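You operate a simulated robot arm through the tools that you are given. There is no shell and no other tool.

You run a simulated robot arm. Do the job below in one go: nothing can be reset, and whatever is moved stays where it is left.

TASK
Jack up the pallet of boxes, pull it to its blue floor square and lower it.
Fine: lever to Lift, pump till the pallet is clear of the floor; leave the lever at Lower and the forks down.

It is judged by the outcome, as a careful person would: the job done as asked, and still so three seconds after it is handed in. It fails if anything else is knocked over, pushed out of place, dropped, spilled or broken.

THE ROBOT
A 7-joint arm with a three-finger gripper, fixed in place. Base frame: the origin is at the foot of the arm, x ahead of it, y to its left, z up. Readings come in m, rad, newtons and seconds.
With the tool pointing down near the work surface it reaches from about 0.18 to 0.38 m from the base axis. Its first joint turns from -2.897 to 2.897 rad. Payload 2.69 kg.
The tool frame sits at the grasp point between the pads (the TCP): z along the fingers, y along the line on which they close. The tips reach 0.03 m beyond it. The gripper opens to 0.128 m. The gripper's body begins 0.117 m behind the TCP.
Orientation is that of the tool frame in the base frame, as a unit quaternion [w, x, y, z]. With the fingers straight down and closing along the base's y, the tool's x points along the base's -x, its y along +y and its z along -z.

THE INTERFACE
- The arm moves only by the tool jog_arm. Its arguments are lists of equal length, an entry for each row: "hand": the closure in counts, from 0 (fully open) to 255 (shut); "offset": the shift along the tool's x, y, z in m, a list of three; "rotation": the turn, a rotation vector about the tool's x, y, z in rad, a list of three. In form: {"hand": [hand, ...], "offset": [[tx, ty, tz], ...], "rotation": [[wx, wy, wz], ...]}. A call has 1 to 20 rows; each row shifts and turns the commanded pose from where the row before left it, along the tool's axes as they then stand. A row lasts 0.2 s, in which the tool goes at most 0.05 m and 0.15 rad; a call with a longer step from one row to the next is refused whole, and so is a gripper value outside its range. A pose out of reach is approached as far as the arm can. The call stops where the force on the tool passes 90 N (or 10 N more than at its start, if that is more) or the arm is blocked; 0.2 s more then pass. The fingers move at their own pace and stop on an object; they squeeze with about 34 N. The grip force told is the motor's: it shows also when the fingers shut on nothing. Time passes only in rows, and 0.2 s behind the last, so rows that do not move let the fingers close. It gives the time, the measured TCP pose, the force on the tool (base axes), the opening and the grip force at its end, in the units of the frame above (readings bear some noise), with the torque about the TCP (base axes, N m) and any sound that the robot's microphone picked up.
- Cameras (640 x 400 px; columns grow to the right, rows downward): "scene" is fixed at [0.048, 0.4908, 1.1959]; the picture's right is [-0.76, -0.65, 0.00], its down [-0.14, 0.16, -0.98] and it looks along [0.63, -0.74, -0.22] (base axes); focal length 252 px, centre (320, 200). "wrist" rides on the gripper at [0.058, 0.054, -0.131] in the tool frame; the picture's right is [-0.68, 0.74, 0.00], its down [-0.62, -0.57, -0.55] and it looks along [-0.40, -0.37, 0.84] (tool axes); focal length 234 px, centre (320, 200). There is no depth. A picture from a camera that has moved, and an enlarged one, comes with that camera's place and axes in the base frame and with its lens. The place of the scene camera against the robot may be out by one fixed shift of up to 0.012 m in any direction.
- capture(camera): a new picture of that camera. The clock stands still meanwhile.
- move_column(by): slides the trunk up (or, below 0, down) by that many m; the arm rides with it, the base frame stays. It gives what a move gives, with no picture.
- inspect(camera, box): a new picture of the part [left, top, right, bottom] of that camera's present view, enlarged. The clock stands still meanwhile.
- finish_job(): hands the job in; it is judged then, once.

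Nothing tells you positions but the pictures and the camera data. Unless the task says otherwise, let go and move clear before handing in.

The tools are called after "Call:" as name(argument=value, ...) on one line, values as JSON. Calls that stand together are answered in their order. jog_arm: Moves the arm, as the interface text tells. Its arguments: {"type":"object","properties":{"hand":{"type":"array","items":{"type":"number"}},"offset":{"type":"array","items":{"type":"array","items":{"type":"number"}}},"rotation":{"type":"array","items":{"type":"array","items":{"type":"number"}}}},"required":["hand","offset","rotation"]} The other tools are called the same way: move_column (by) slides the trunk up or down; capture (camera) takes a picture; inspect (camera, box) takes an enlarged picture of a part of a camera's view; finish_job () hands the job in.

At the start:

```text
t: 0.0
eef_pos: [0.5367, 0.1019, 1.3239]
tool_rot: [0.001, 0.0, 1.0, 0.0]
wrist_force: [-0.4, 0.6, -0.2]
wrist_torque: [-0.03, 0.0, -0.01]
width: 0.1281
gripper_force: 0.0
trunk travel left (down, up): [-0.2, 0.15]
```

scene: 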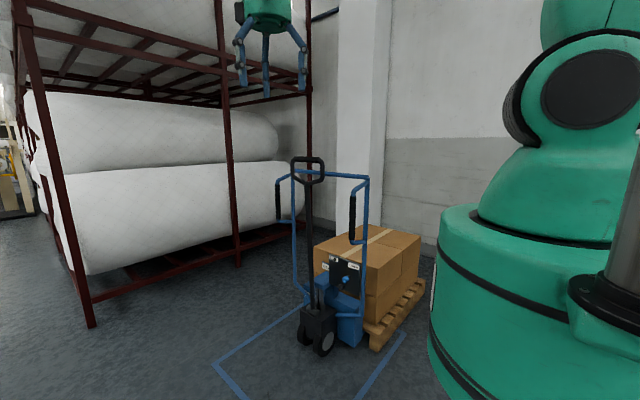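
wrist: 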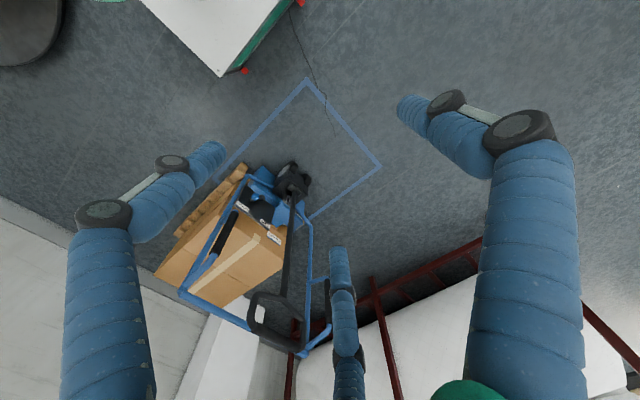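

I see a small pallet jack with its forks under a pallet of boxes, and a blue outlined floor square in front of it. I'll look closer at the pictures before moving anything.

Call:
inspect(camera="scene", box=[200, 140, 460, 400])

Call:
inspect(camera="scene", box=[290, 240, 390, 360])

Call:
inspect(camera="wrist", box=[150, 70, 400, 360])

```text
1.54 times, centred on (330, 270) of scene
camera zoom: at [0.048, 0.4908, 1.1959], right [-0.76, -0.65, 0.0], down [-0.14, 0.16, -0.98], along [0.63, -0.74, -0.22], focal length 388 px, centre (305, 92)
```

zoom: 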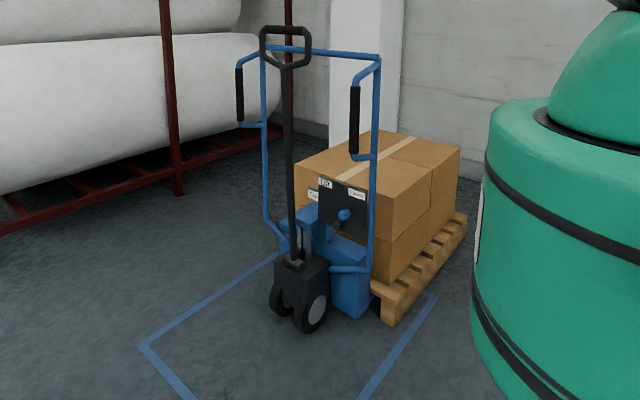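

```text
3.33 times, centred on (340, 300) of scene
camera zoom: at [0.048, 0.4908, 1.1959], right [-0.76, -0.65, 0.0], down [-0.14, 0.16, -0.98], along [0.63, -0.74, -0.22], focal length 841 px, centre (253, -133)
```

zoom: 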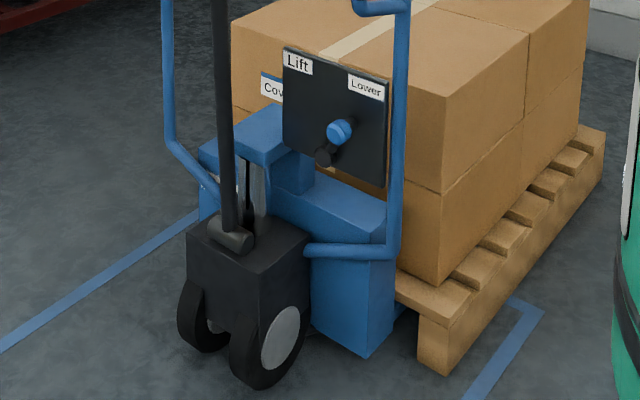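

```text
1.38 times, centred on (275, 215) of wrist
camera zoom: at [0.4785, 0.1549, 1.4557], right [0.68, 0.74, 0.0], down [0.62, -0.57, 0.55], along [0.4, -0.37, -0.84], focal length 323 px, centre (382, 179)
```

zoom: 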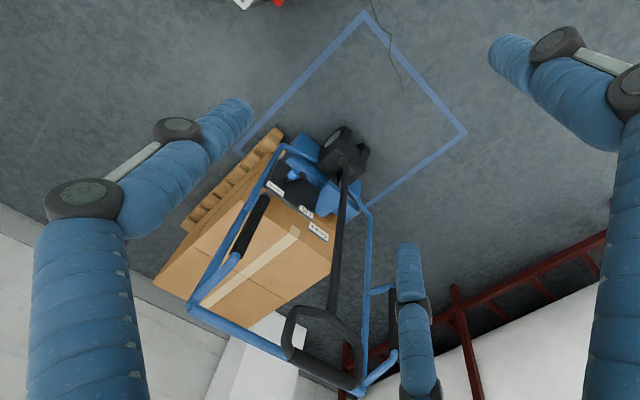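

The tiller loop seems to be near (0.87, -0.39, 1.07), and the lever panel with the Lift and Lower labels sits behind it. I'll zoom further on the panel, the square and the arm.

Call:
inspect(camera="scene", box=[315, 245, 365, 300])

Call:
inspect(camera="scene", box=[260, 140, 390, 240])

Call:
inspect(camera="wrist", box=[220, 150, 320, 250])

Call:
inspect(camera="wrist", box=[180, 60, 400, 200])

Call:
inspect(camera="scene", box=[190, 300, 440, 400])

```text
7.27 times, centred on (340, 272) of scene
camera zoom: at [0.048, 0.4908, 1.1959], right [-0.76, -0.65, 0.0], down [-0.14, 0.16, -0.98], along [0.63, -0.74, -0.22], focal length 1835 px, centre (174, -327)
```

zoom: 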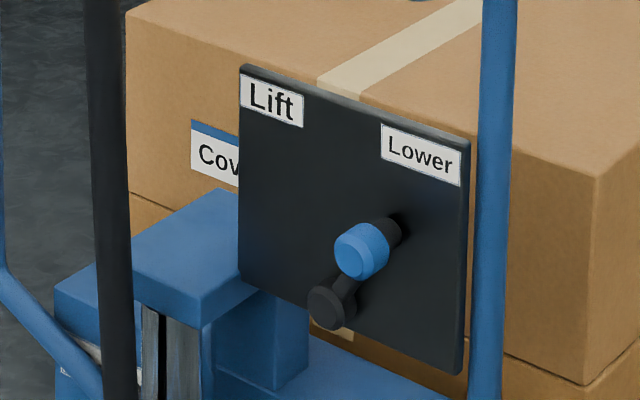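

```text
4.00 times, centred on (325, 190) of scene
camera zoom: at [0.048, 0.4908, 1.1959], right [-0.76, -0.65, 0.0], down [-0.14, 0.16, -0.98], along [0.63, -0.74, -0.22], focal length 1009 px, centre (300, 240)
```

zoom: 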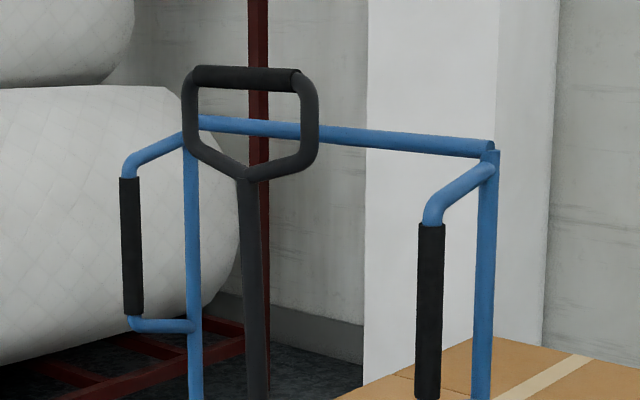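

```text
4.00 times, centred on (270, 200) of wrist
camera zoom: at [0.4785, 0.1549, 1.4557], right [0.68, 0.74, 0.0], down [0.62, -0.57, 0.55], along [0.4, -0.37, -0.84], focal length 937 px, centre (520, 200)
```

zoom: 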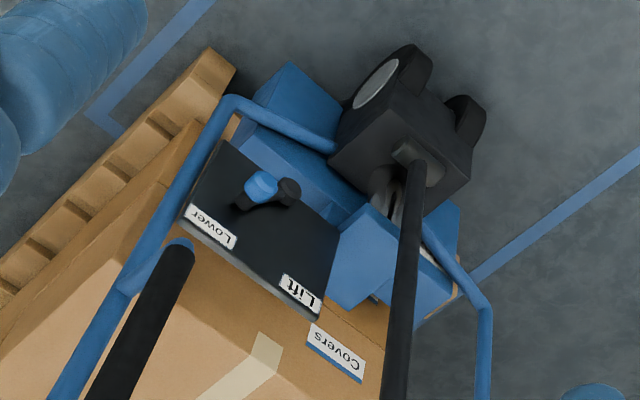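

```text
2.86 times, centred on (290, 130) of wrist
camera zoom: at [0.4785, 0.1549, 1.4557], right [0.68, 0.74, 0.0], down [0.62, -0.57, 0.55], along [0.4, -0.37, -0.84], focal length 669 px, centre (406, 400)
```

zoom: 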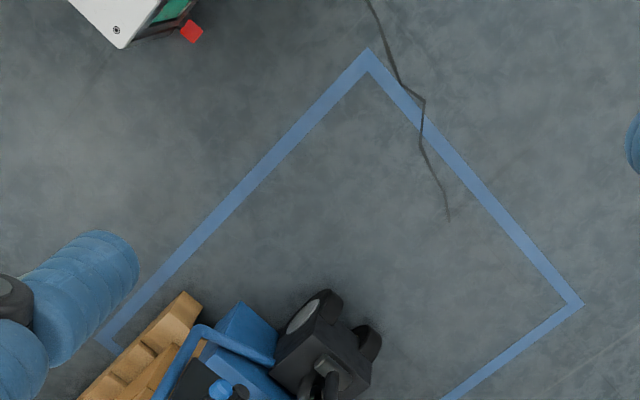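

```text
2.56 times, centred on (315, 350) of scene
camera zoom: at [0.048, 0.4908, 1.1959], right [-0.76, -0.65, 0.0], down [-0.14, 0.16, -0.98], along [0.63, -0.74, -0.22], focal length 646 px, centre (333, -184)
```

zoom: 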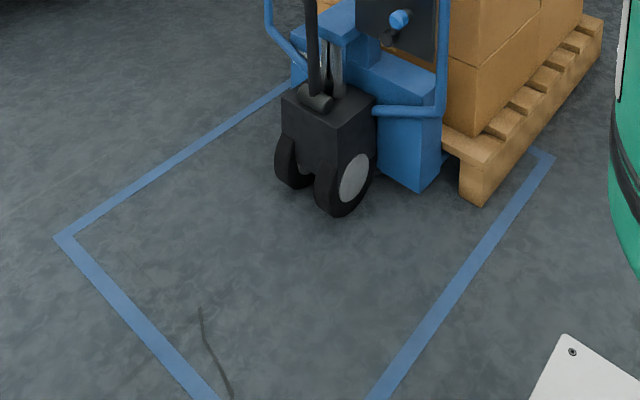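

The blue square spans about x 0.54–1.25 and y -0.91 to 0, and the pallet's near end is at y ≈ -0.68. That means a pull of about 0.62 m along +y. The lever points to Lower. I'll move the arm out a little to test its reach and get a second view.

Call:
jog_arm(hand=[0, 0, 0, 0, 0, 0], offset=[[-0.03, -0.04, 0], [-0.03, -0.04, 0], [-0.03, -0.04, 0], [-0.03, -0.04, 0], [-0.03, -0.04, 0], [0, 0, 0]], rotation=[[0, 0, 0], [0, 0, 0], [0, 0, 0], [0, 0, 0], [0, 0, 0], [0, 0, 0]])

Call:
capture(camera="wrist")

Call:
capture(camera="scene")

```text
t: 1.4
eef_pos: [0.6885, -0.1009, 1.3207]
tool_rot: [0.001, 0.0, 1.0, 0.0]
wrist_force: [0.0, -0.4, 0.2]
wrist_torque: [0.04, 0.03, 0.0]
width: 0.128
gripper_force: 0.1
trunk travel left (down, up): [-0.2, 0.15]
```

```text
taken
camera wrist: at [0.6301, -0.0474, 1.4518], right [0.68, 0.74, 0.0], down [0.62, -0.57, 0.55], along [0.4, -0.37, -0.84], focal length 234 px, centre (320, 200)
```

wrist: 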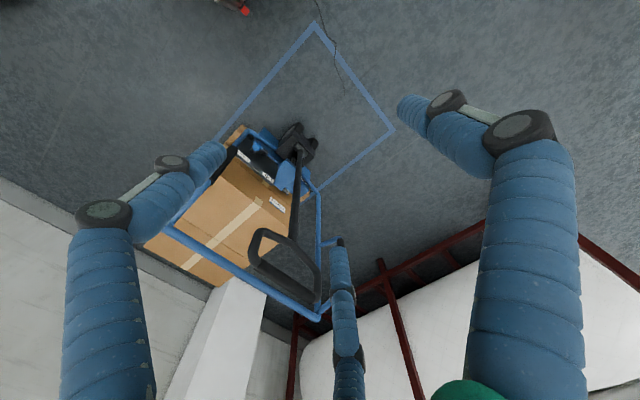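

```text
taken
```

scene: 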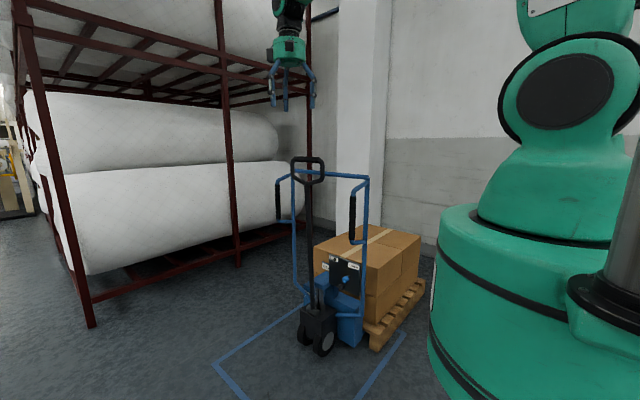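

The arm followed the move without trouble. I'll zoom into this new view to localize the tiller loop, lever and pallet better.

Call:
inspect(camera="wrist", box=[230, 200, 350, 330])

Call:
inspect(camera="wrist", box=[210, 110, 330, 210])

Call:
inspect(camera="scene", box=[285, 140, 385, 220])

```text
3.08 times, centred on (290, 265) of wrist
camera zoom: at [0.6301, -0.0474, 1.4518], right [0.68, 0.74, 0.0], down [0.62, -0.57, 0.55], along [0.4, -0.37, -0.84], focal length 720 px, centre (412, 0)
```

zoom: 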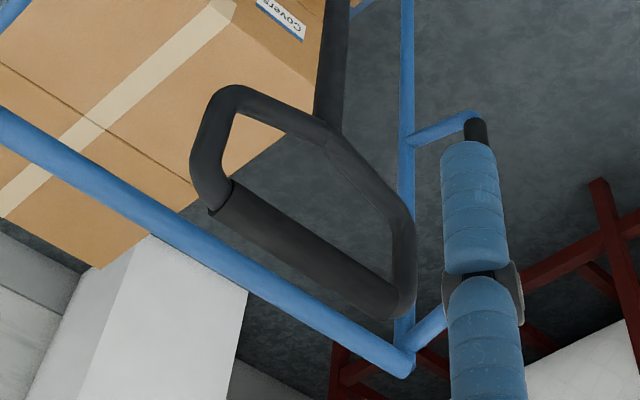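

```text
4.00 times, centred on (270, 160) of wrist
camera zoom: at [0.6301, -0.0474, 1.4518], right [0.68, 0.74, 0.0], down [0.62, -0.57, 0.55], along [0.4, -0.37, -0.84], focal length 937 px, centre (520, 360)
```

zoom: 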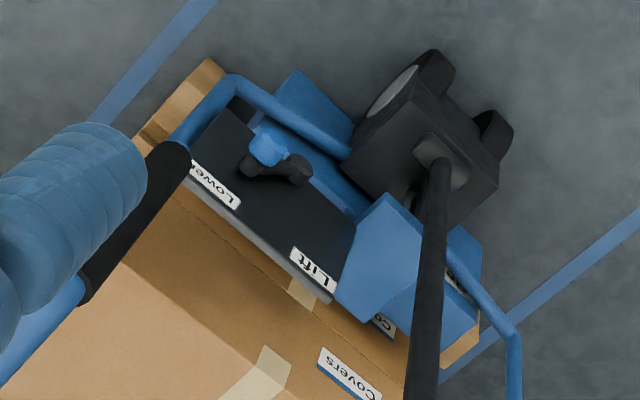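

```text
5.00 times, centred on (335, 180) of scene
camera zoom: at [0.048, 0.4908, 1.1959], right [-0.76, -0.65, 0.0], down [-0.14, 0.16, -0.98], along [0.63, -0.74, -0.22], focal length 1261 px, centre (245, 300)
```

zoom: 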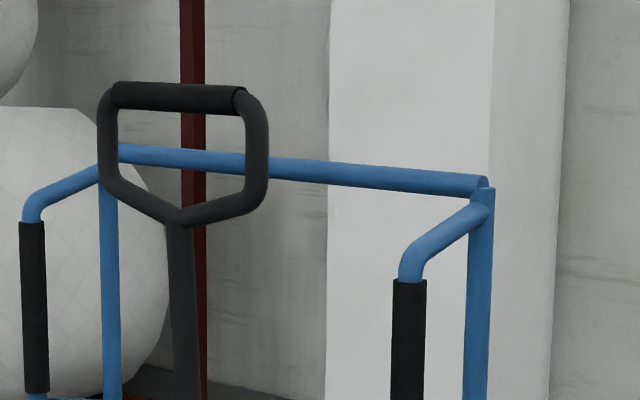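

The tiller grip bar is a horizontal bar along x, centred near (0.893, -0.395, 1.118). The lever hub is near (0.758, -0.512, 0.43), and its knob near (0.71, -0.49, 0.495) points at Lower. I'll test whether the arm can get above the tiller bar with the tool pointing down, staying well above it.

Call:
jog_arm(hand=[0, 0, 0, 0, 0, 0, 0, 0, 0], offset=[[-0.0256, -0.0363, 0], [-0.0256, -0.0363, 0], [-0.0256, -0.0363, 0], [-0.0256, -0.0363, 0], [-0.0256, -0.0363, 0], [-0.0256, -0.0363, 0], [-0.0256, -0.0363, 0], [-0.0256, -0.0363, 0], [0, 0, 0]], rotation=[[0, 0, 0], [0, 0, 0], [0, 0, 0], [0, 0, 0], [0, 0, 0], [0, 0, 0], [0, 0, 0], [0, 0, 0], [0, 0, 0]])

Call:
capture(camera="wrist")

Call:
capture(camera="scene")

```text
t: 3.4
eef_pos: [0.894, -0.3883, 1.3219]
tool_rot: [0.0, 0.0, 1.0, -0.001]
wrist_force: [0.0, -0.3, -0.6]
wrist_torque: [0.06, 0.01, -0.03]
width: 0.1283
gripper_force: 0.1
trunk travel left (down, up): [-0.2, 0.15]
```

```text
taken
camera wrist: at [0.8348, -0.3355, 1.452], right [0.68, 0.74, 0.0], down [0.62, -0.57, 0.55], along [0.4, -0.37, -0.84], focal length 234 px, centre (320, 200)
```

wrist: 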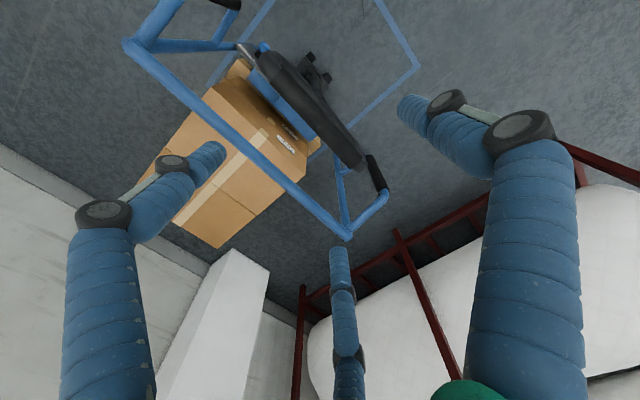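

```text
taken
```

scene: 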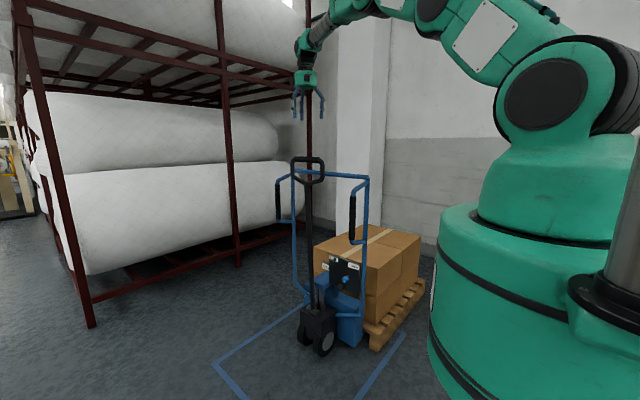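

The arm reaches above the bar with room to spare. From this near-top view I'll refine the positions of the bar, frame, lever and pallet.

Call:
inspect(camera="wrist", box=[220, 30, 400, 180])

Call:
inspect(camera="wrist", box=[110, 0, 400, 250])

```text
2.67 times, centred on (310, 105) of wrist
camera zoom: at [0.8348, -0.3355, 1.452], right [0.68, 0.74, 0.0], down [0.62, -0.57, 0.55], along [0.4, -0.37, -0.84], focal length 624 px, centre (347, 453)
```

zoom: 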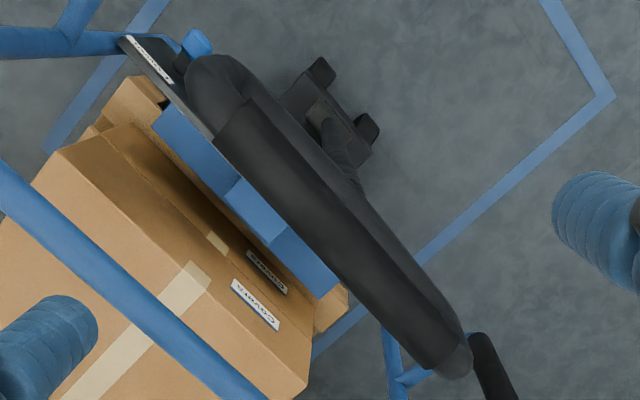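

```text
1.60 times, centred on (255, 125) of wrist
camera zoom: at [0.8348, -0.3355, 1.452], right [0.68, 0.74, 0.0], down [0.62, -0.57, 0.55], along [0.4, -0.37, -0.84], focal length 375 px, centre (424, 320)
```

zoom: 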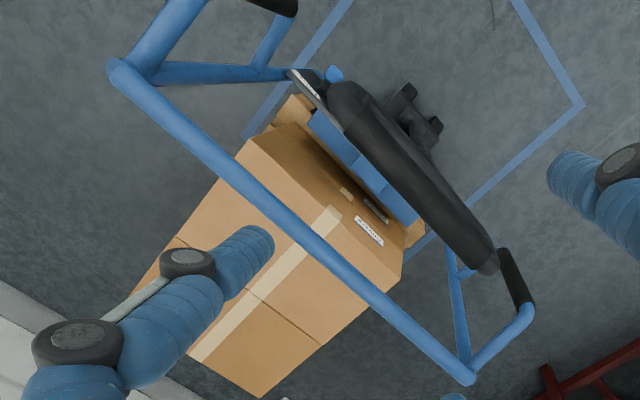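

From this view the bar is confirmed at about (0.893, -0.397, 1.118). Before using the fingers as a pusher, I'll close them here in free air to see how the hand looks shut.

Call:
jog_arm(hand=[255, 255, 255, 255, 255], offset=[[0, 0, 0], [0, 0, 0], [0, 0, 0], [0, 0, 0], [0, 0, 0]], rotation=[[0, 0, 0], [0, 0, 0], [0, 0, 0], [0, 0, 0], [0, 0, 0]])

Call:
capture(camera="wrist")

Call:
inspect(camera="scene", box=[270, 0, 470, 125])

```text
t: 4.6
eef_pos: [0.8929, -0.3875, 1.3209]
tool_rot: [0.0, 0.0, 1.0, -0.001]
wrist_force: [0.6, 0.3, 0.2]
wrist_torque: [-0.05, 0.0, 0.02]
width: 0.0023
gripper_force: 32.0
trunk travel left (down, up): [-0.2, 0.15]
```

```text
taken
camera wrist: at [0.8343, -0.3345, 1.4521], right [0.68, 0.74, 0.0], down [0.62, -0.57, 0.55], along [0.4, -0.37, -0.84], focal length 234 px, centre (320, 200)
```

wrist: 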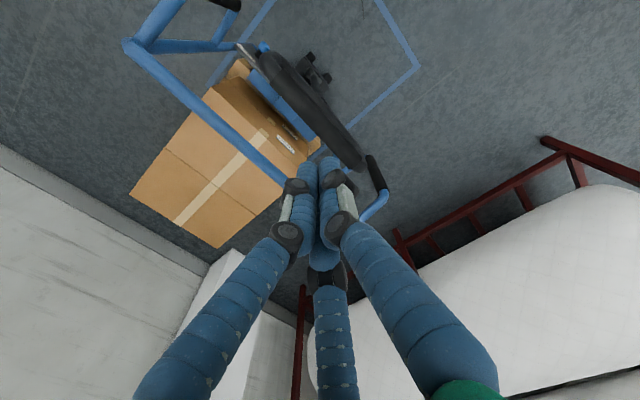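

```text
3.20 times, centred on (370, 62) of scene
camera zoom: at [0.048, 0.4908, 1.1959], right [-0.76, -0.65, 0.0], down [-0.14, 0.16, -0.98], along [0.63, -0.74, -0.22], focal length 807 px, centre (160, 640)
```

zoom: 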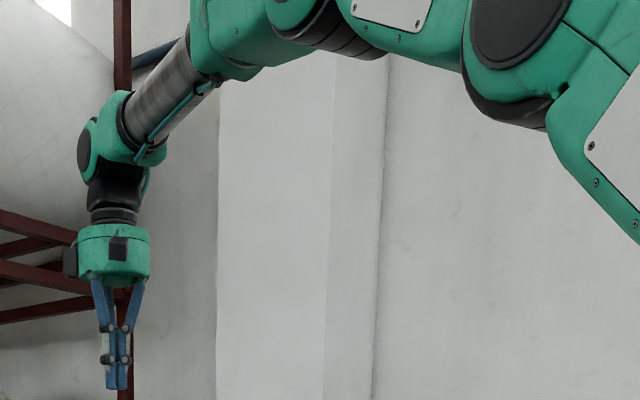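

Shut, the three fingers form one slim stick at the TCP, which suits pushing the lever knob. I'll back away from the tiller toward (0.655, -0.15), then tilt the tool to point mostly along -y and slightly down.

Call:
jog_arm(hand=[255, 255, 255, 255, 255, 255, 255, 255, 255, 255, 255, 255, 255, 255, 255, 255], offset=[[0.03, 0.03, 0], [0.03, 0.03, 0], [0.03, 0.03, 0], [0.03, 0.03, 0], [0.03, 0.03, 0], [0.03, 0.03, 0], [0.03, 0.03, 0], [0.028, 0.028, 0], [0, 0, 0], [0, 0, 0], [0, 0, 0], [0, 0, 0], [0, 0, 0], [0, 0, 0], [0, 0, 0], [0, 0, 0]], rotation=[[0, 0, 0], [0, 0, 0], [0, 0, 0], [0, 0, 0], [0, 0, 0], [0, 0, 0], [0, 0, 0], [0, 0, 0], [0.149, 0, 0], [0.149, 0, 0], [0.149, 0, 0], [0.149, 0, 0], [0.149, 0, 0], [0.149, 0, 0], [0.149, 0, 0], [0, 0, 0]])

Call:
capture(camera="wrist")

Call:
capture(camera="scene")

```text
t: 8.0
eef_pos: [0.655, -0.1495, 1.325]
tool_rot: [0.001, 0.0, 0.867, -0.498]
wrist_force: [0.0, 0.5, 0.0]
wrist_torque: [0.0, 0.04, -0.02]
width: 0.0018
gripper_force: 32.0
trunk travel left (down, up): [-0.2, 0.15]
```

```text
taken
camera wrist: at [0.5962, -0.011, 1.3443], right [0.68, 0.37, -0.64], down [0.62, 0.19, 0.76], along [0.4, -0.91, -0.1], focal length 234 px, centre (320, 200)
```

wrist: 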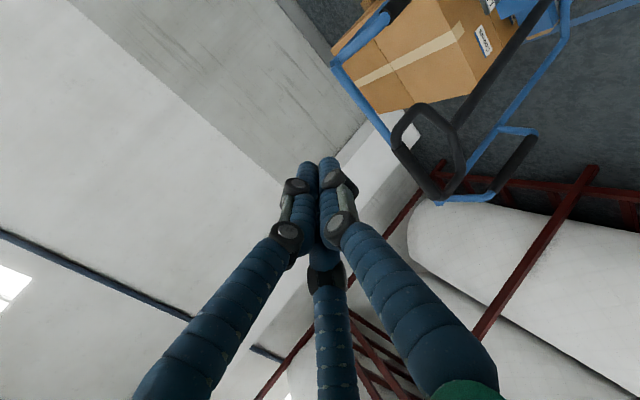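

```text
taken
```

scene: 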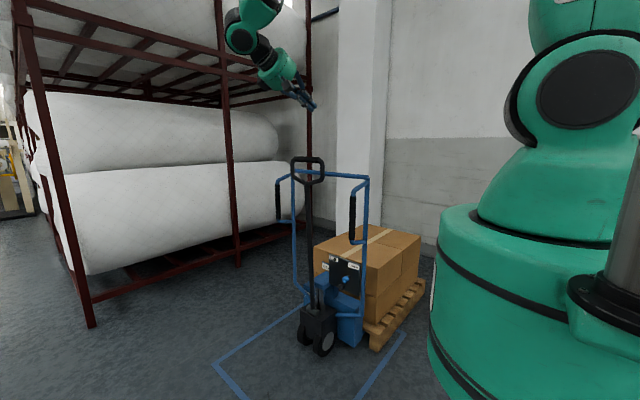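

The orientation is as wanted, with the tool along (0, -0.866, -0.5). Now I'll go straight down in front of the jack, clear of the frame and tiller, to about z 0.65.

Call:
jog_arm(hand=[255, 255, 255, 255, 255, 255, 255, 255, 255, 255, 255, 255, 255, 255, 255], offset=[[0, 0.0417, 0.0241], [0, 0.0417, 0.0241], [0, 0.0417, 0.0241], [0, 0.0417, 0.0241], [0, 0.0417, 0.0241], [0, 0.0417, 0.0241], [0, 0.0417, 0.0241], [0, 0.0417, 0.0241], [0, 0.0417, 0.0241], [0, 0.0417, 0.0241], [0, 0.0417, 0.0241], [0, 0.0417, 0.0241], [0, 0.0417, 0.0241], [0, 0.0417, 0.0241], [0, 0, 0]], rotation=[[0, 0, 0], [0, 0, 0], [0, 0, 0], [0, 0, 0], [0, 0, 0], [0, 0, 0], [0, 0, 0], [0, 0, 0], [0, 0, 0], [0, 0, 0], [0, 0, 0], [0, 0, 0], [0, 0, 0], [0, 0, 0], [0, 0, 0]])

Call:
capture(camera="wrist")

Call:
capture(camera="scene")

```text
t: 11.2
eef_pos: [0.6526, -0.149, 0.6507]
tool_rot: [0.0, 0.0, 0.867, -0.498]
wrist_force: [-1.0, 1.0, -1.0]
wrist_torque: [-0.04, 0.01, -0.03]
width: 0.002
gripper_force: 31.1
trunk travel left (down, up): [-0.2, 0.15]
```

```text
taken
camera wrist: at [0.5945, -0.009, 0.6692], right [0.68, 0.37, -0.64], down [0.62, 0.19, 0.76], along [0.4, -0.91, -0.1], focal length 234 px, centre (320, 200)
```

wrist: 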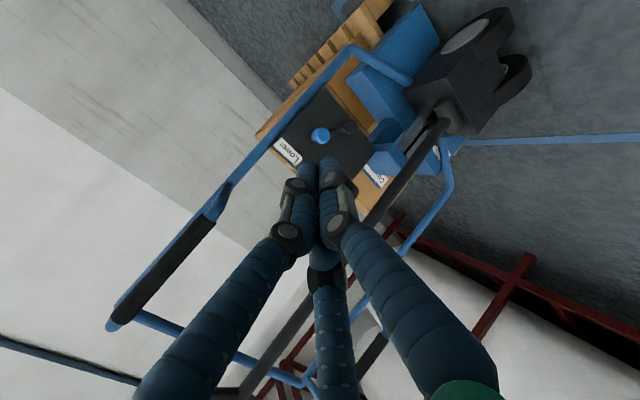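

```text
taken
```

scene: 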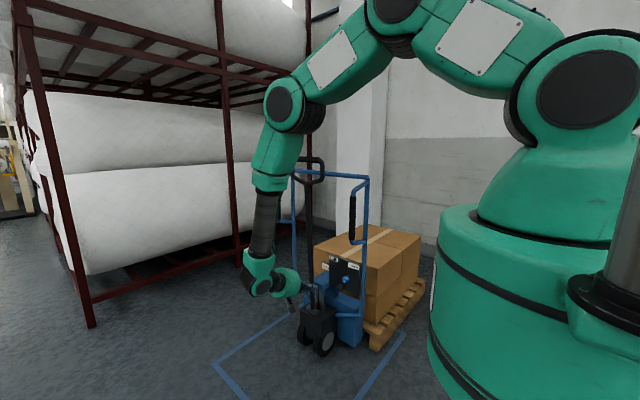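

The arm is now in front of the jack with the panel in view. I'll zoom on the lever.

Call:
inspect(camera="wrist", box=[250, 70, 430, 210])

Call:
inspect(camera="scene", box=[235, 230, 395, 360])

```text
2.86 times, centred on (340, 140) of wrist
camera zoom: at [0.5945, -0.009, 0.6692], right [0.68, 0.37, -0.64], down [0.62, 0.19, 0.76], along [0.4, -0.91, -0.1], focal length 669 px, centre (263, 371)
```

zoom: 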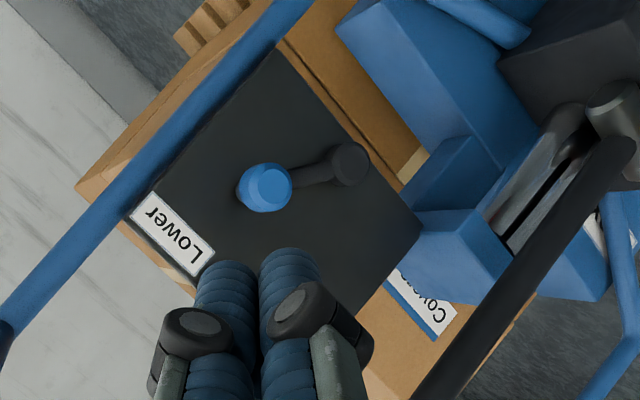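

```text
3.08 times, centred on (315, 295) of scene
camera zoom: at [0.048, 0.4908, 1.1959], right [-0.76, -0.65, 0.0], down [-0.14, 0.16, -0.98], along [0.63, -0.74, -0.22], focal length 776 px, centre (335, -92)
```

zoom: 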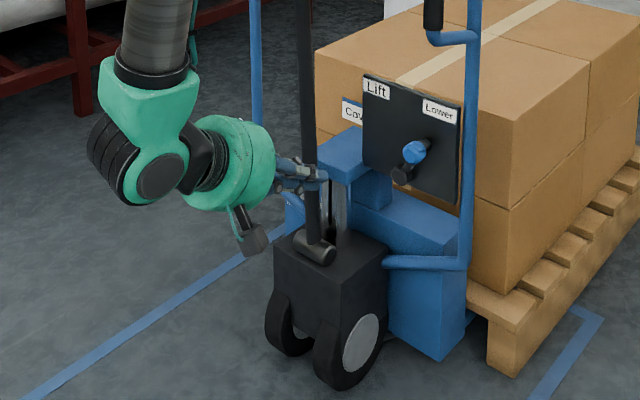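

The knob is at about (0.708, -0.48, 0.507), the hub at (0.755, -0.508, 0.437) and the panel face at y ≈ -0.53. I'll bring the closed fingers in on the -x side of the knob, stopping short first to check.

Call:
jog_arm(hand=[255, 255, 255, 255, 255, 255, 255], offset=[[0.002, -0.0061, 0.0442], [0.002, -0.0061, 0.0442], [0.002, -0.0061, 0.0442], [0.002, -0.0061, 0.0442], [0.002, -0.0061, 0.0442], [0.002, -0.0061, 0.0442], [0, 0, 0]], rotation=[[0, 0, 0], [0, 0, 0], [0, 0, 0], [0, 0, 0], [0, 0, 0], [0, 0, 0], [0, 0, 0]])

Call:
capture(camera="wrist")

Call:
inspect(camera="scene", box=[235, 200, 395, 330])

```text
t: 12.8
eef_pos: [0.6432, -0.3964, 0.5466]
tool_rot: [0.0, 0.0, 0.867, -0.498]
wrist_force: [-0.7, -0.7, 0.3]
wrist_torque: [0.0, -0.02, 0.03]
width: 0.0021
gripper_force: 31.3
trunk travel left (down, up): [-0.2, 0.15]
```

```text
taken
camera wrist: at [0.5846, -0.2571, 0.5668], right [0.68, 0.37, -0.64], down [0.62, 0.19, 0.76], along [0.4, -0.91, -0.1], focal length 234 px, centre (320, 200)
```

wrist: 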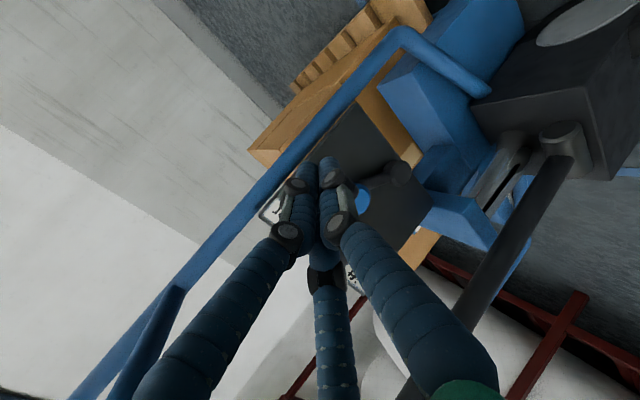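

```text
3.08 times, centred on (315, 265) of scene
camera zoom: at [0.048, 0.4908, 1.1959], right [-0.76, -0.65, 0.0], down [-0.14, 0.16, -0.98], along [0.63, -0.74, -0.22], focal length 776 px, centre (335, 0)
```

zoom: 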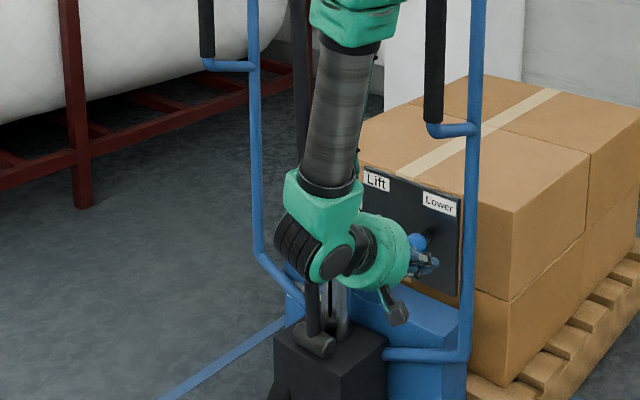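

The stick is to the -x side of the knob. I'll go the last 8 cm in beside the knob.

Call:
jog_arm(hand=[255, 255, 255], offset=[[0, -0.0072, 0.0438], [0, -0.0072, 0.0438], [0, 0, 0]], rotation=[[0, 0, 0], [0, 0, 0], [0, 0, 0]])

Call:
inspect(camera="wrist", box=[240, 80, 480, 260])

Call:
inspect(camera="scene", box=[295, 220, 385, 300])

```text
t: 13.6
eef_pos: [0.6426, -0.4798, 0.5162]
tool_rot: [0.0, 0.0, 0.867, -0.498]
wrist_force: [0.1, -1.1, -0.2]
wrist_torque: [0.01, 0.0, 0.01]
width: 0.0021
gripper_force: 31.3
trunk travel left (down, up): [-0.2, 0.15]
```

```text
2.22 times, centred on (360, 170) of wrist
camera zoom: at [0.5838, -0.3394, 0.5349], right [0.68, 0.37, -0.64], down [0.62, 0.19, 0.76], along [0.4, -0.91, -0.1], focal length 520 px, centre (231, 267)
```

zoom: 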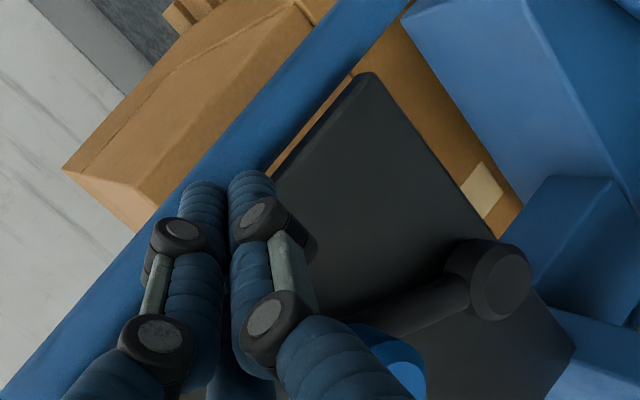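

```text
5.00 times, centred on (340, 260) of scene
camera zoom: at [0.048, 0.4908, 1.1959], right [-0.76, -0.65, 0.0], down [-0.14, 0.16, -0.98], along [0.63, -0.74, -0.22], focal length 1261 px, centre (220, -100)
```

zoom: 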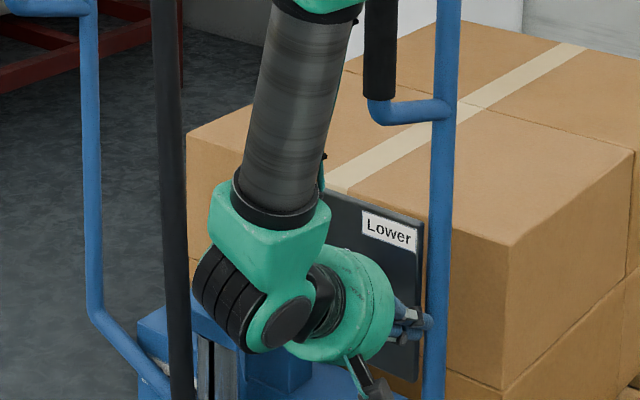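

The fingers are level with the knob and just left of it. Now I'll push it along +x in small steps.

Call:
jog_arm(hand=[255, 255, 255, 255, 255, 255, 255], offset=[[-0.02, 0, 0], [-0.02, 0, 0], [-0.02, 0, 0], [-0.02, 0, 0], [-0.02, 0, 0], [-0.02, 0, 0], [0, 0, 0]], rotation=[[0, 0, 0], [0, 0, 0], [0, 0, 0], [0, 0, 0], [0, 0, 0], [0, 0, 0], [0, 0, 0]])

Call:
inspect(camera="wrist", box=[240, 80, 480, 260])

Call:
inspect(camera="scene", box=[295, 220, 385, 300])

```text
t: 15.2
eef_pos: [0.7629, -0.4781, 0.5161]
tool_rot: [0.0, 0.0, 0.867, -0.498]
wrist_force: [0.2, -0.1, 0.0]
wrist_torque: [0.02, 0.01, 0.03]
width: 0.0019
gripper_force: 31.1
trunk travel left (down, up): [-0.2, 0.15]
```

```text
2.22 times, centred on (360, 170) of wrist
camera zoom: at [0.7042, -0.3396, 0.5359], right [0.68, 0.37, -0.64], down [0.62, 0.19, 0.76], along [0.4, -0.91, -0.1], focal length 520 px, centre (231, 267)
```

zoom: 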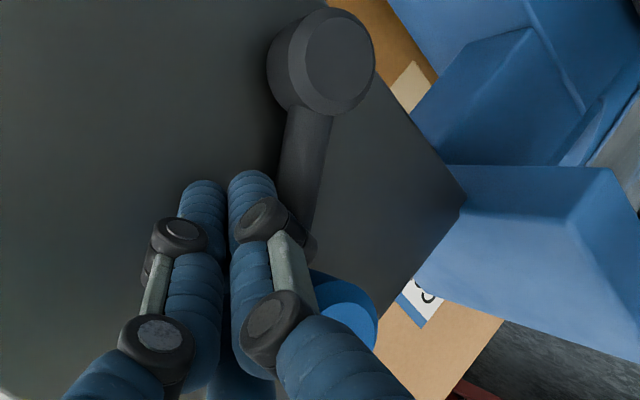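

```text
5.00 times, centred on (340, 260) of scene
camera zoom: at [0.048, 0.4908, 1.1959], right [-0.76, -0.65, 0.0], down [-0.14, 0.16, -0.98], along [0.63, -0.74, -0.22], focal length 1261 px, centre (220, -100)
```

zoom: 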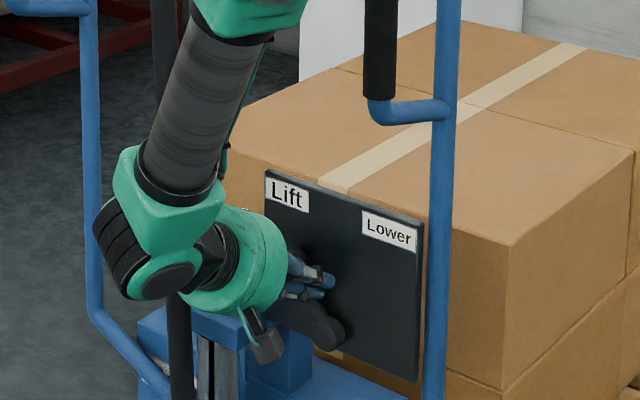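

The knob has swung over the top toward Lift with no resistance left. I'll push a little further in small steps to make sure it reaches its end.

Call:
jog_arm(hand=[255, 255, 255], offset=[[-0.008, 0, 0], [-0.007, 0, 0], [0, 0, 0]], rotation=[[0, 0, 0], [0, 0, 0], [0, 0, 0]])

Call:
inspect(camera="wrist", box=[240, 80, 480, 260])

```text
t: 16.0
eef_pos: [0.7679, -0.4794, 0.5168]
tool_rot: [-0.004, 0.002, 0.867, -0.498]
wrist_force: [-81.7, 2.5, 35.5]
wrist_torque: [0.07, -0.9, -0.23]
width: 0.0018
gripper_force: 31.4
trunk travel left (down, up): [-0.2, 0.15]
```

```text
2.22 times, centred on (360, 170) of wrist
camera zoom: at [0.7112, -0.3393, 0.5359], right [0.68, 0.36, -0.64], down [0.62, 0.19, 0.76], along [0.4, -0.91, -0.1], focal length 520 px, centre (231, 267)
```

zoom: 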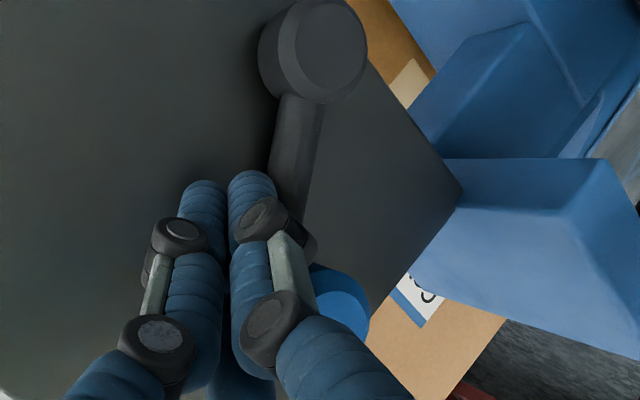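

The lever is against its stop at Lift. I'll back off at once, retreat out along the tool axis and look.

Call:
jog_arm(hand=[255, 255, 255, 255, 255, 255], offset=[[0.016, 0, 0], [0.016, 0, 0], [0, 0, -0.045], [0, 0, -0.045], [0, 0, -0.045], [0, 0, 0]], rotation=[[0, 0, 0], [0, 0, 0], [0, 0, 0], [0, 0, 0], [0, 0, 0], [0, 0, 0]])

Call:
capture(camera="wrist")

Call:
inspect(camera="scene", box=[255, 220, 415, 350])

```text
t: 17.4
eef_pos: [0.7442, -0.3615, 0.5863]
tool_rot: [0.0, 0.0, 0.867, -0.499]
wrist_force: [-0.4, 1.1, 0.3]
wrist_torque: [0.02, -0.01, 0.01]
width: 0.0021
gripper_force: 31.3
trunk travel left (down, up): [-0.2, 0.15]
```

```text
taken
camera wrist: at [0.6865, -0.221, 0.6058], right [0.68, 0.37, -0.64], down [0.62, 0.19, 0.77], along [0.4, -0.91, -0.1], focal length 234 px, centre (320, 200)
```

wrist: 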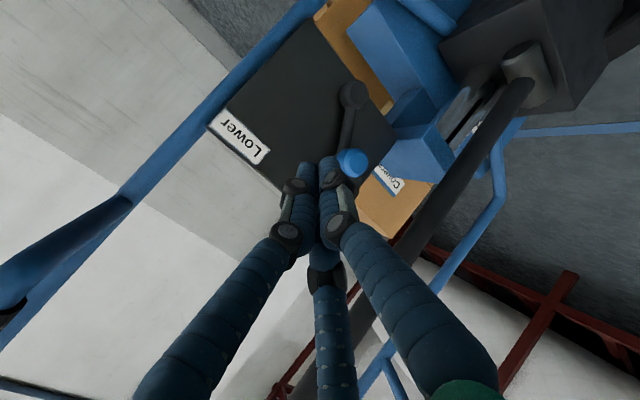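

```text
3.08 times, centred on (335, 285) of scene
camera zoom: at [0.048, 0.4908, 1.1959], right [-0.76, -0.65, 0.0], down [-0.14, 0.16, -0.98], along [0.63, -0.74, -0.22], focal length 776 px, centre (274, -62)
```

zoom: 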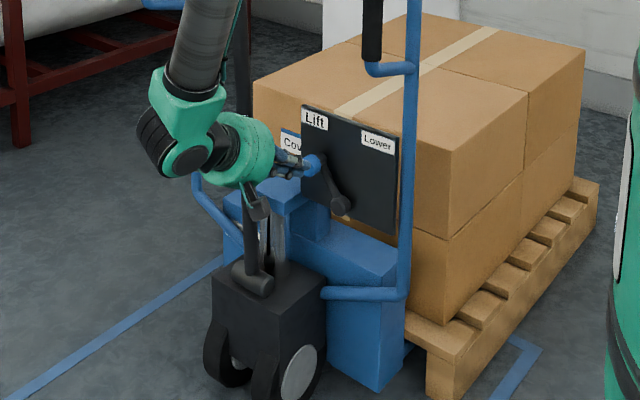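

The lever now sits at Lift with the knob on the left of the panel. I'll retreat toward +y and rise to reach the tiller bar.

Call:
jog_arm(hand=[255, 255, 255, 255, 255, 255, 255, 255, 255, 255, 255, 255, 255, 255, 255, 255, 255, 255, 255], offset=[[0, 0.0252, -0.0432], [0, 0.0252, -0.0432], [0, 0.0252, -0.0432], [0, 0.0252, -0.0432], [0, -0.0415, -0.0242], [0, -0.0415, -0.0242], [0, -0.0415, -0.0242], [0, -0.0415, -0.0242], [0, -0.0415, -0.0242], [0, -0.0415, -0.0242], [0, -0.0415, -0.0242], [0, -0.0415, -0.0242], [0, -0.0415, -0.0242], [0, -0.0415, -0.0242], [0, -0.0415, -0.0242], [0, -0.0415, -0.0242], [0, -0.0415, -0.0242], [0, -0.0415, -0.0242], [0, -0.0415, -0.0242]], rotation=[[0, 0, 0], [0, 0, 0], [0, 0, 0], [0, 0, 0], [0, 0, 0], [0, 0, 0], [0, 0, 0], [0, 0, 0], [0, 0, 0], [0, 0, 0], [0, 0, 0], [0, 0, 0], [0, 0, 0], [0, 0, 0], [0, 0, 0], [0, 0, 0], [0, 0, 0], [0, 0, 0], [0, 0, 0]])

Call:
jog_arm(hand=[255, 255, 255, 255, 255, 255, 255, 0, 0, 0, 0, 0, 0, 0], offset=[[0, 0, 0], [0, 0, 0], [0, 0, 0], [0, 0, 0], [0, 0, 0], [0, 0, 0], [0, 0, 0], [-0.0248, -0.0395, 0], [-0.0248, -0.0395, 0], [-0.0248, -0.0395, 0], [-0.0248, -0.0395, 0], [-0.0248, -0.0395, 0], [-0.0248, -0.0395, 0], [0, 0, 0]], rotation=[[-0.149, 0, 0], [-0.149, 0, 0], [-0.149, 0, 0], [-0.149, 0, 0], [-0.149, 0, 0], [-0.149, 0, 0], [-0.149, 0, 0], [0, 0, 0], [0, 0, 0], [0, 0, 0], [0, 0, 0], [0, 0, 0], [0, 0, 0], [0, 0, 0]])

Call:
capture(camera="scene")

Call:
inspect(camera="scene", box=[290, 240, 390, 360])

Call:
capture(camera="wrist")

```text
t: 21.4
eef_pos: [0.7445, -0.1615, 1.3055]
tool_rot: [0.0, 0.001, 0.867, -0.499]
wrist_force: [0.2, 0.5, 0.0]
wrist_torque: [-0.01, 0.01, -0.01]
width: 0.0022
gripper_force: 31.9
trunk travel left (down, up): [-0.2, 0.15]
```

```text
t: 24.4
eef_pos: [0.8911, -0.3999, 1.3055]
tool_rot: [0.001, 0.0, 1.0, 0.0]
wrist_force: [0.5, -0.5, -0.1]
wrist_torque: [0.06, 0.04, 0.01]
width: 0.1279
gripper_force: 0.0
trunk travel left (down, up): [-0.2, 0.15]
```

```text
taken
```

scene: 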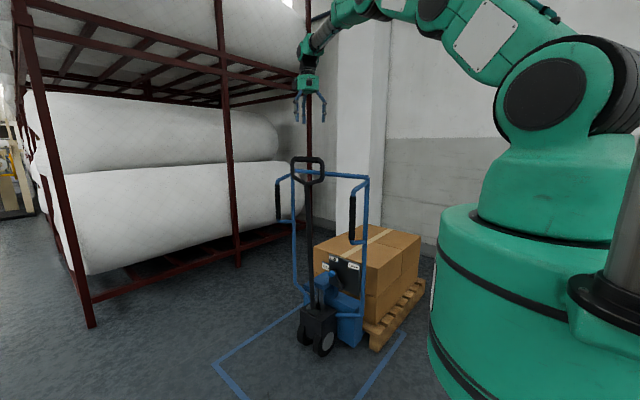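

```text
3.33 times, centred on (340, 300) of scene
camera zoom: at [0.048, 0.4908, 1.1959], right [-0.76, -0.65, 0.0], down [-0.14, 0.16, -0.98], along [0.63, -0.74, -0.22], focal length 841 px, centre (253, -133)
```

zoom: 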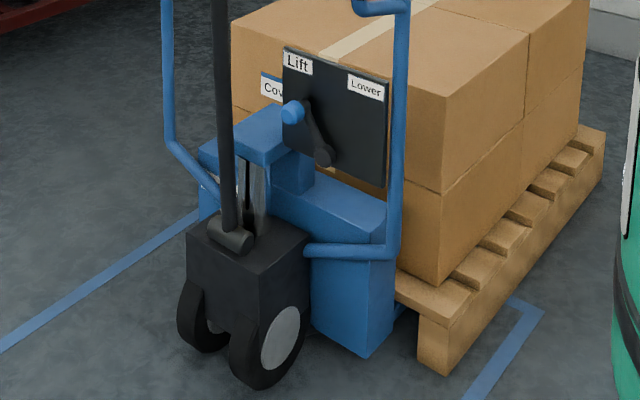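

```text
taken
camera wrist: at [0.8324, -0.3472, 1.4371], right [0.68, 0.74, 0.0], down [0.62, -0.57, 0.55], along [0.4, -0.37, -0.84], focal length 234 px, centre (320, 200)
```

wrist: 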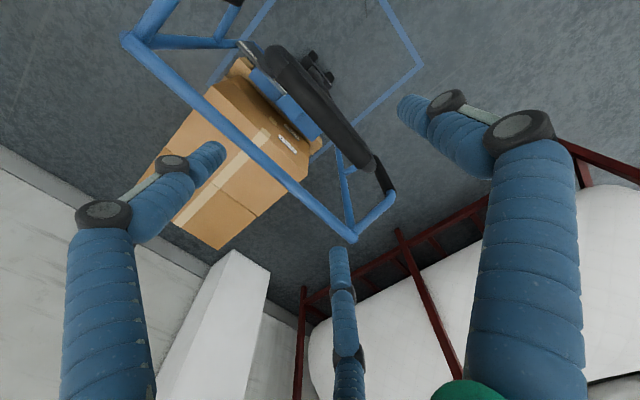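

The jack hasn't moved and the lever stays at Lift. Next I'll lower the open hand so its fingers straddle the tiller bar.

Call:
jog_arm(hand=[0, 0, 0, 0, 0, 0], offset=[[0, 0, 0.04], [0, 0, 0.04], [0, 0, 0.04], [0, 0, 0.04], [0, 0, 0.04], [0, 0, 0]], rotation=[[0, 0, 0], [0, 0, 0], [0, 0, 0], [0, 0, 0], [0, 0, 0], [0, 0, 0]])

Call:
capture(camera="wrist")

Call:
inspect(camera="scene", box=[260, 80, 400, 200])

```text
t: 25.8
eef_pos: [0.8922, -0.398, 1.1043]
tool_rot: [0.0, 0.0, 1.0, 0.0]
wrist_force: [-0.9, -0.5, 0.5]
wrist_torque: [0.03, 0.03, -0.01]
width: 0.128
gripper_force: 0.1
trunk travel left (down, up): [-0.2, 0.15]
```

```text
taken
camera wrist: at [0.8354, -0.3458, 1.236], right [0.68, 0.74, 0.0], down [0.62, -0.57, 0.55], along [0.4, -0.37, -0.84], focal length 234 px, centre (320, 200)
```

wrist: 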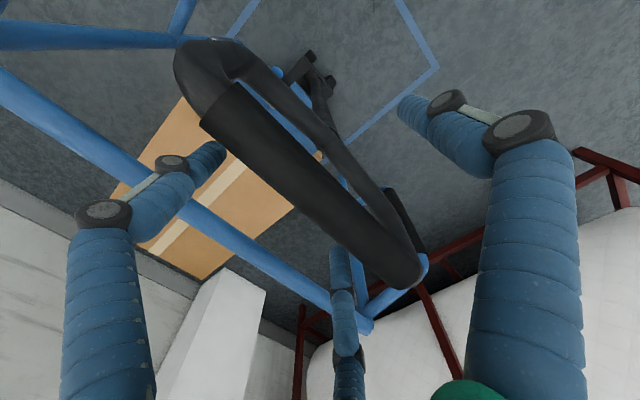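

```text
3.33 times, centred on (330, 140) of scene
camera zoom: at [0.048, 0.4908, 1.1959], right [-0.76, -0.65, 0.0], down [-0.14, 0.16, -0.98], along [0.63, -0.74, -0.22], focal length 841 px, centre (287, 400)
```

zoom: 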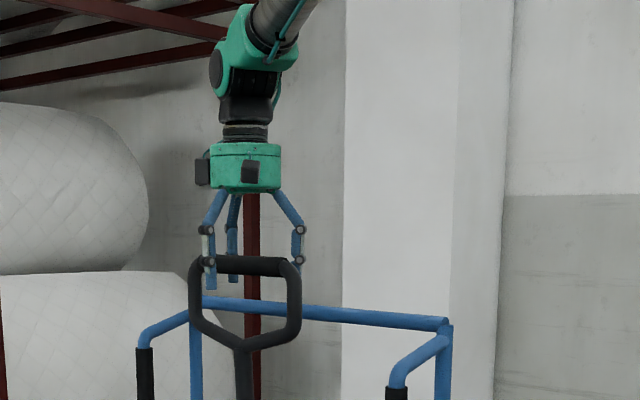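

The fingers straddle the bar, one in front and two behind. I'll close to a loose cage, align with the tiller's slight lean and pull it along its arc about the foot pivot for about 30° as a first stroke.

Call:
jog_arm(hand=[150, 150, 150, 150, 150, 150, 150, 150, 150, 150, 150, 150], offset=[[0, 0, 0], [0, 0, 0], [0, 0.03, 0.0005], [0, 0.0417, 0.001], [0, 0.0417, 0.001], [0, 0.0417, 0.001], [0, 0.0417, 0.001], [0, 0.0417, 0.001], [0, 0.0417, 0.001], [0, 0.0417, 0.001], [0, 0.0417, 0.001], [0, 0, 0]], rotation=[[0.049, 0, 0], [0, 0, 0], [0.036, 0, 0], [0.05, 0, 0], [0.05, 0, 0], [0.05, 0, 0], [0.05, 0, 0], [0.05, 0, 0], [0.05, 0, 0], [0.05, 0, 0], [0.05, 0, 0], [0, 0, 0]])

Call:
capture(camera="scene")

Call:
capture(camera="wrist")

Call:
inspect(camera="scene", box=[290, 240, 390, 360])

```text
t: 28.4
eef_pos: [0.8921, -0.0499, 1.0084]
tool_rot: [-0.002, 0.001, 0.971, -0.24]
wrist_force: [-0.7, -4.4, -1.2]
wrist_torque: [0.04, 0.02, -0.14]
width: 0.0533
gripper_force: 0.3
trunk travel left (down, up): [-0.2, 0.15]
```

```text
taken
```

scene: 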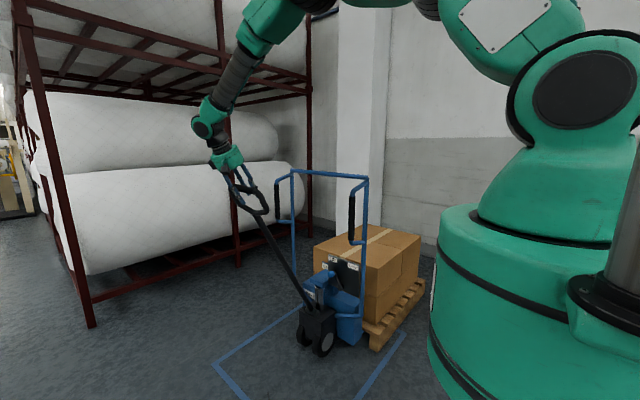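

```text
taken
camera wrist: at [0.8339, 0.0585, 1.1], right [0.68, 0.65, -0.35], down [0.62, -0.25, 0.75], along [0.4, -0.72, -0.57], focal length 234 px, centre (320, 200)
```

wrist: 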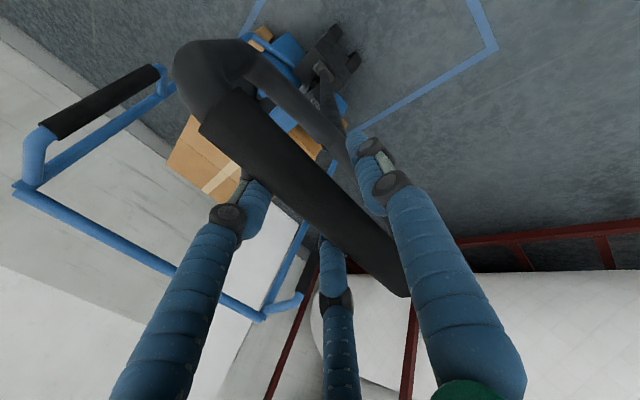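

```text
3.33 times, centred on (340, 300) of scene
camera zoom: at [0.048, 0.4908, 1.1959], right [-0.76, -0.65, 0.0], down [-0.14, 0.16, -0.98], along [0.63, -0.74, -0.22], focal length 841 px, centre (253, -133)
```

zoom: 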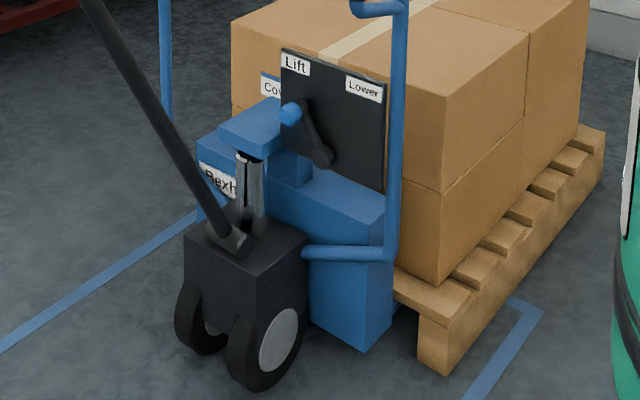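

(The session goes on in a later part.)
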